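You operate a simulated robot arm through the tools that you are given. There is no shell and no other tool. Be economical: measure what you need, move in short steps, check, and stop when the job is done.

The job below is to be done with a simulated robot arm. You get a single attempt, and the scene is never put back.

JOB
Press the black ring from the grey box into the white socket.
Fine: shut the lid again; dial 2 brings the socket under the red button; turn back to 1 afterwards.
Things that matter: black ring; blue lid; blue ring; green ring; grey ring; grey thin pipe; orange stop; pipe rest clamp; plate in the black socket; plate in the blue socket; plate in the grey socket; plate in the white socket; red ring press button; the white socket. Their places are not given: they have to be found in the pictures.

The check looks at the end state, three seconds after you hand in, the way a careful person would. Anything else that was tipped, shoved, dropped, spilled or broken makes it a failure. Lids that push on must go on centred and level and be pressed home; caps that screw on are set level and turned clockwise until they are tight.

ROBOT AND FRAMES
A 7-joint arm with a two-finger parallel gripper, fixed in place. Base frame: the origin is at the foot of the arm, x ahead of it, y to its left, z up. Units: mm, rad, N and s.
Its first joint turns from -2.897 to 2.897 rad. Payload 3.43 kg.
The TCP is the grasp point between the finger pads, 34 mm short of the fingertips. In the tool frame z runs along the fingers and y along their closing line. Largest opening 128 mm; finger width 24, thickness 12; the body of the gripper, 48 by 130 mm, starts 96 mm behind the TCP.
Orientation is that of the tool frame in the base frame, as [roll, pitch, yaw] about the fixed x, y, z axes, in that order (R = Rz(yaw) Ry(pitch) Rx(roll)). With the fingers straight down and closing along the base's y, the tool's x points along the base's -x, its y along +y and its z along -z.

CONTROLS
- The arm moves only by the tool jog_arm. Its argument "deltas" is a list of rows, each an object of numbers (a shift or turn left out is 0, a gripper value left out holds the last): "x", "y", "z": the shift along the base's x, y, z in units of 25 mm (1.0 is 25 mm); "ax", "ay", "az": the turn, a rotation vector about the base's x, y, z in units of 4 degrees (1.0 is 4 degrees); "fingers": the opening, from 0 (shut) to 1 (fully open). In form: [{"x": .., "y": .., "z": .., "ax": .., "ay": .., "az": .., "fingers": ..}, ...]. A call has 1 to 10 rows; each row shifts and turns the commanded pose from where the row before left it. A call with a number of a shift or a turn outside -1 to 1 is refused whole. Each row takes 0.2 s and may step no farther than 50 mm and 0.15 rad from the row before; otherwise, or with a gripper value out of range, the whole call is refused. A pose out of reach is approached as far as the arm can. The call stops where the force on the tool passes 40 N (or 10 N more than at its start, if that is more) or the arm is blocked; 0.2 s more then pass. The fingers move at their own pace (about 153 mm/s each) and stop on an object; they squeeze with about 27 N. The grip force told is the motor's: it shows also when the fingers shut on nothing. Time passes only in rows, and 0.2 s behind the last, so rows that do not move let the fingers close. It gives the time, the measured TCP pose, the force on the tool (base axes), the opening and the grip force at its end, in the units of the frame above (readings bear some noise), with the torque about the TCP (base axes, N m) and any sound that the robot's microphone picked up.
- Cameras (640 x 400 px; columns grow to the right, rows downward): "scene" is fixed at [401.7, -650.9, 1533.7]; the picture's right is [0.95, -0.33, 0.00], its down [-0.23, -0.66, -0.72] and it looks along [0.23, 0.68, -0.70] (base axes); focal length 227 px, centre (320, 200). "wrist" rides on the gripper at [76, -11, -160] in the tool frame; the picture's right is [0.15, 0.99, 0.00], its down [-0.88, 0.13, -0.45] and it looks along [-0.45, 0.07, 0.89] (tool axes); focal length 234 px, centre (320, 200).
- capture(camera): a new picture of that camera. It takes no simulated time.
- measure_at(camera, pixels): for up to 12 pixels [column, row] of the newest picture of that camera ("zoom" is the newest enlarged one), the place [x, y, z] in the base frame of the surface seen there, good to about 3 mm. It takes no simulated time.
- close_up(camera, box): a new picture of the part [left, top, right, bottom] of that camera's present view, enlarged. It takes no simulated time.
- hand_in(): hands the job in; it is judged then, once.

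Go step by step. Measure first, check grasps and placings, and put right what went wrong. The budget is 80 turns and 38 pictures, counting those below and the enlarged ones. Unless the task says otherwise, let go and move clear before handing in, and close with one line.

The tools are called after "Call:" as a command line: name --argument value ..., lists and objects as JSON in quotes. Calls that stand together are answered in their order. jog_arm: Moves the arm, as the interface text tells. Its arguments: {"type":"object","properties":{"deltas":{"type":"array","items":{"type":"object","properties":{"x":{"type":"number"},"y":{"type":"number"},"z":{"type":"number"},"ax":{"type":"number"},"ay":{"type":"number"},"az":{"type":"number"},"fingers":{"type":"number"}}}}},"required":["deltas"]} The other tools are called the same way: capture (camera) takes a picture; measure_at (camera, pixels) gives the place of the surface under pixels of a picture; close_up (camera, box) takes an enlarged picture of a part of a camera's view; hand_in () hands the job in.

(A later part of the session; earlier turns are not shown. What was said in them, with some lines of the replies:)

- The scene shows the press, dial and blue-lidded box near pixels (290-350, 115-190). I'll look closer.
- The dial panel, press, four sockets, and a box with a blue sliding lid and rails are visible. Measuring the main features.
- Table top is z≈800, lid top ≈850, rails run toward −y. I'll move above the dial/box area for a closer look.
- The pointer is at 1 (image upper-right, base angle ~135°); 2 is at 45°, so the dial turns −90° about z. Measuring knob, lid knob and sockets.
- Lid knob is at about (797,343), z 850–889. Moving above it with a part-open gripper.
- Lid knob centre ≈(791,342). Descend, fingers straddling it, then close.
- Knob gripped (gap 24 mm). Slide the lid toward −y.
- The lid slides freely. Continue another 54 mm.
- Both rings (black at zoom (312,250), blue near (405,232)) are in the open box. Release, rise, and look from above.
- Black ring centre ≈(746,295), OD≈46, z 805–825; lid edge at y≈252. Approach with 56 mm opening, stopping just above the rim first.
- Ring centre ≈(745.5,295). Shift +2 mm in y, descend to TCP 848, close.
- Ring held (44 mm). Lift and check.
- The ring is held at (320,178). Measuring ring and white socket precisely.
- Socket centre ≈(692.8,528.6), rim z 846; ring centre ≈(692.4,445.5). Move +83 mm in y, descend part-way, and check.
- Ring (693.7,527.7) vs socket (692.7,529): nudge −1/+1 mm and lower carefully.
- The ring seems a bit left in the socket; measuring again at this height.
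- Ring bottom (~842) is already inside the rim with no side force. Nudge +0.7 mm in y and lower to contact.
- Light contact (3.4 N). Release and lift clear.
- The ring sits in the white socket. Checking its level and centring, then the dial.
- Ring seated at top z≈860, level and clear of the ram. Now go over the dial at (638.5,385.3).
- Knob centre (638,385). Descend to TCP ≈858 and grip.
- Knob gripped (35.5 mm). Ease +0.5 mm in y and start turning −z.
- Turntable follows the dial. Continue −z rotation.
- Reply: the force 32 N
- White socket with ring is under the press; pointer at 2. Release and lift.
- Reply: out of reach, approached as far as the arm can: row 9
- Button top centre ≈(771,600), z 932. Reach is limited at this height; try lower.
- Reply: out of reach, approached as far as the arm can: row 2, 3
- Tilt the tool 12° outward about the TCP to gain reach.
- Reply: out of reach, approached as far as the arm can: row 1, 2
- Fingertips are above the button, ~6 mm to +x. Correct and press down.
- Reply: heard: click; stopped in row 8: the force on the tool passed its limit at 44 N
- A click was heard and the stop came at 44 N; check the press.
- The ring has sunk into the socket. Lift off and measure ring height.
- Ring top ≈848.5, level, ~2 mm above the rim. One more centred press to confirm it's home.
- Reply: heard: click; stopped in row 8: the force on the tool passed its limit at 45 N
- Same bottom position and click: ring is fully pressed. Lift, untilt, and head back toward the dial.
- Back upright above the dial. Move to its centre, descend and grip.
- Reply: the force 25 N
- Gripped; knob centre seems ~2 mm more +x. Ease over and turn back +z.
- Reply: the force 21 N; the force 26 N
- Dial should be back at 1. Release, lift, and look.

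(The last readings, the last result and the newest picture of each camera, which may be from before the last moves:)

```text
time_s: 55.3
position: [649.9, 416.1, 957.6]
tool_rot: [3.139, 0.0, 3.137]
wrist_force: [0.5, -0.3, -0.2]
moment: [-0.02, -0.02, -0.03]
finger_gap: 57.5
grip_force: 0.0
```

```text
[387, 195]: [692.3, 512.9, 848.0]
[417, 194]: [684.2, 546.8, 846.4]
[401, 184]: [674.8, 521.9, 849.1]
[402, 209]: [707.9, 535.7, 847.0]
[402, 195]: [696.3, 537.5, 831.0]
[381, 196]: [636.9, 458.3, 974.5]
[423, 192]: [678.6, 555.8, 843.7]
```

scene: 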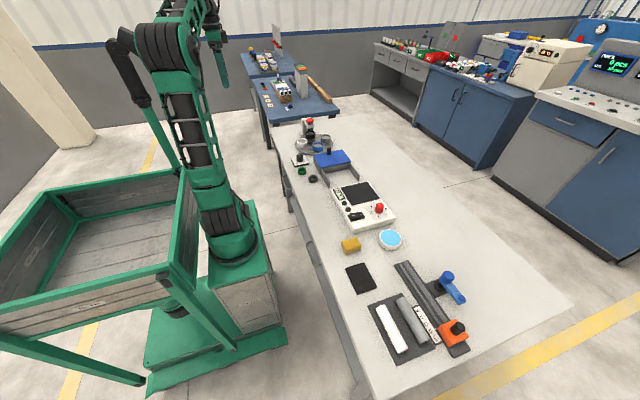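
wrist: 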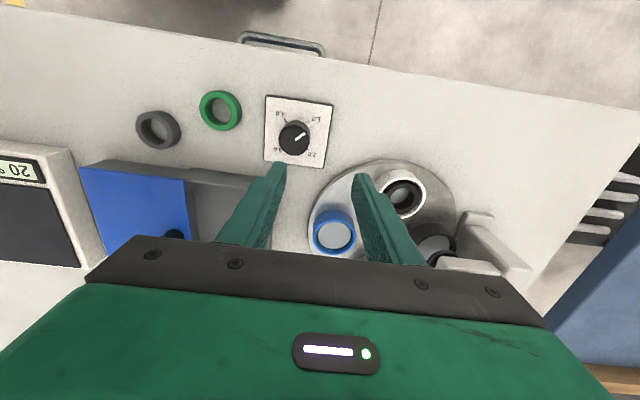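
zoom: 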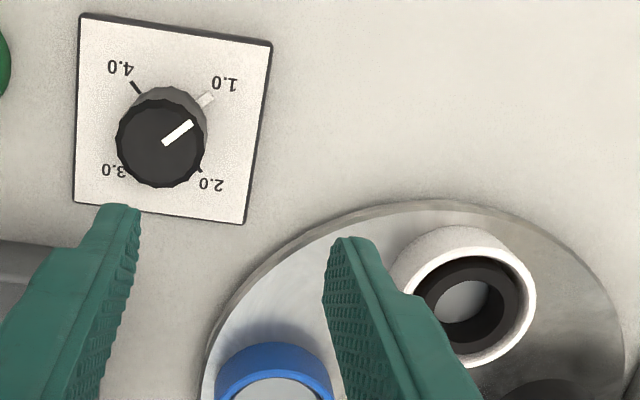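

Dial at 1; ring in white socket top ≈848, level. Now return to the lid knob at (790,234).

Call:
jog_arm --deltas '[{"x": 0.7, "y": -0.91, "fingers": 0.45}, {"x": 0.7, "y": -0.91}, {"x": 0.7, "y": -0.91}, {"x": 0.7, "y": -0.91}, {"x": 0.7, "y": -0.91}, {"x": 0.7, "y": -0.91}, {"x": 0.7, "y": -0.91}, {"x": 0.7, "y": -0.91}, {"z": -0.7}, {}]'

Call:
capture --camera "wrist"

```text
time_s: 57.5
position: [789.8, 232.3, 940.1]
tool_rot: [3.141, -0.001, 3.141]
wrist_force: [-0.3, 0.9, -0.7]
moment: [0.0, -0.02, 0.0]
finger_gap: 57.5
grip_force: 0.0
```

```text
6 pictures are left
```

wrist: 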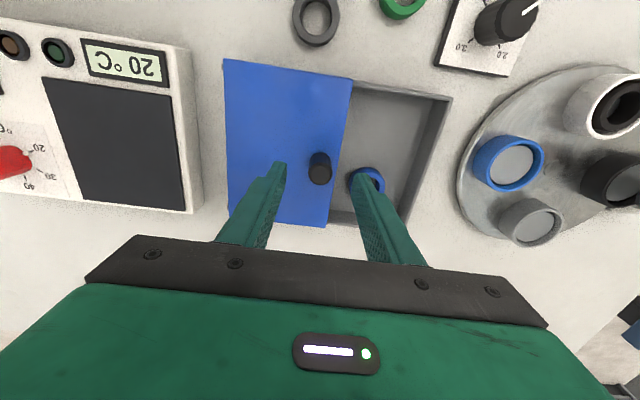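

Fingers straddle the knob at (320,168). Descend and grip.

Call:
jog_arm --deltas '[{"y": 0.06, "z": -0.7}, {"z": -0.7}, {"z": -0.64}, {}, {"fingers": 0.0}, {}, {}]'

```text
time_s: 59.1
position: [790.0, 235.1, 888.8]
tool_rot: [3.14, -0.001, 3.138]
wrist_force: [1.8, 0.5, -3.4]
moment: [-0.79, -0.43, 0.01]
finger_gap: 23.6
grip_force: 45.2
```

Gripped. Slide +y to the shut position.

Call:
jog_arm --deltas '[{"y": 0.6}, {"y": 0.6}, {"y": 0.6}, {"y": 0.6}, {"y": 0.6}, {"y": 0.6}, {"y": 0.4}, {"y": 0.2}, {}]'

```text
time_s: 61.1
position: [789.0, 340.4, 888.6]
tool_rot: [-3.141, 0.0, 3.139]
wrist_force: [-10.1, 3.0, -9.8]
moment: [-0.67, -0.52, 0.14]
finger_gap: 23.4
grip_force: 45.0
```

Call:
jog_arm --deltas '[{"y": 0.06}, {"y": 0.04}, {}]'

Call:
close_up --camera "scene" --box '[290, 130, 365, 185]'

```text
time_s: 61.9
position: [789.6, 342.7, 888.9]
tool_rot: [3.141, -0.002, 3.138]
wrist_force: [-12.5, -2.2, -9.6]
moment: [-0.85, 0.76, 0.04]
finger_gap: 23.5
grip_force: 45.1
```

```text
7.27 times, centred on (328, 158) of scene
```

zoom: 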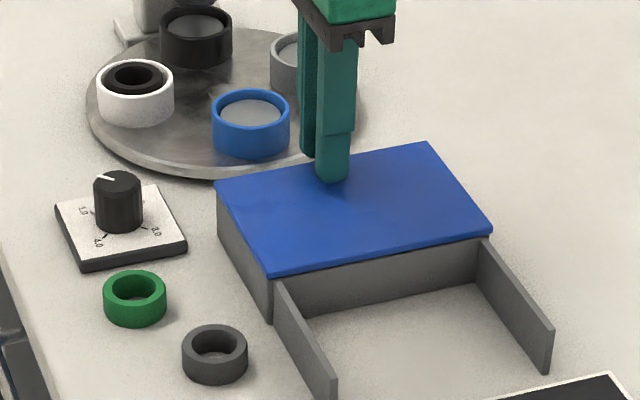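

Lid is back over the box. Release, lift clear and verify.

Call:
jog_arm --deltas '[{"fingers": 0.45}, {}, {"z": 0.6}, {"z": 0.9}, {"z": 0.9}, {"z": 0.7}, {"x": -0.5}, {"x": -0.5}, {"x": -0.5}]'

Call:
capture --camera "wrist"

Call:
close_up --camera "scene" --box '[270, 105, 370, 195]'

```text
time_s: 63.9
position: [751.2, 342.2, 967.2]
tool_rot: [3.14, 0.0, 3.138]
wrist_force: [0.3, 0.0, -0.5]
moment: [-0.01, 0.02, -0.02]
finger_gap: 57.4
grip_force: 0.1
```

```text
4 pictures are left
```

wrist: 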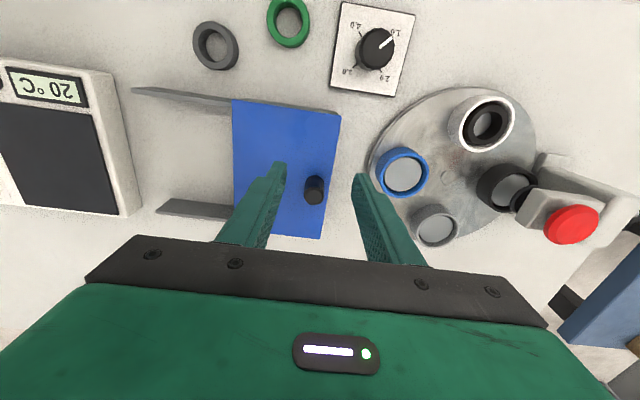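

```text
4.44 times, centred on (320, 150) of scene
```

zoom: 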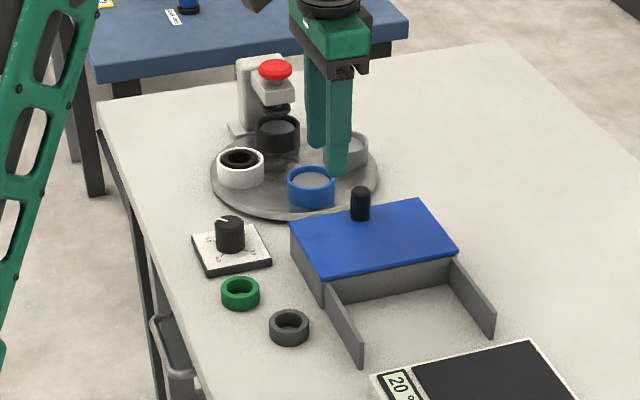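

The view matches the start (lid corners, dial at 1). Quick check on lid edges and ring.

Call:
measure_at --camera "wrist" --pixels '[[236, 103], [336, 118], [318, 234], [235, 190], [463, 125], [510, 124], [485, 105], [487, 145], [488, 125]]'

Call:
close_up --camera "wrist" --box '[430, 70, 550, 160]'

```text
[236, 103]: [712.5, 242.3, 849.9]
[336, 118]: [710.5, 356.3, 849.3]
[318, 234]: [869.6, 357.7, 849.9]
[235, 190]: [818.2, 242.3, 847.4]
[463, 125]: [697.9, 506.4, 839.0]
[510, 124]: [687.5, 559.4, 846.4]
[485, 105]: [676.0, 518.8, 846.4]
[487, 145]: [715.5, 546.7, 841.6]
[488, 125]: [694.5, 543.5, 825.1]
```

```text
4.44 times, centred on (490, 115) of wrist
```

zoom: 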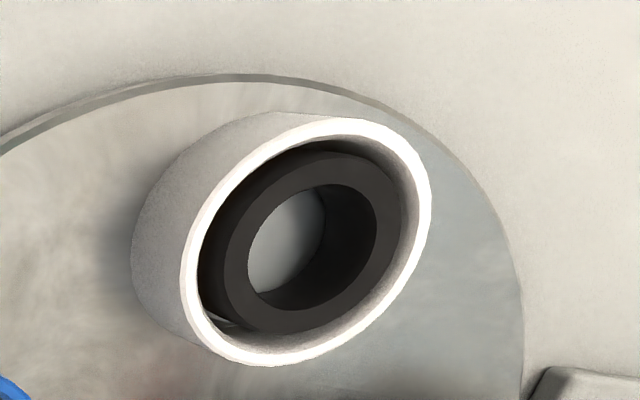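

The lid is shut at its original position (y≈242–358), the dial is at 1, and the ring sits level in the white socket. The gripper is clear, so I'm handing in.

Call:
hand_in

```text
The job is handed in.
```

The black ring is pressed into the white socket, with its top level and about 2 mm above the rim. The lid is shut, the dial is back at 1 and the arm is clear.
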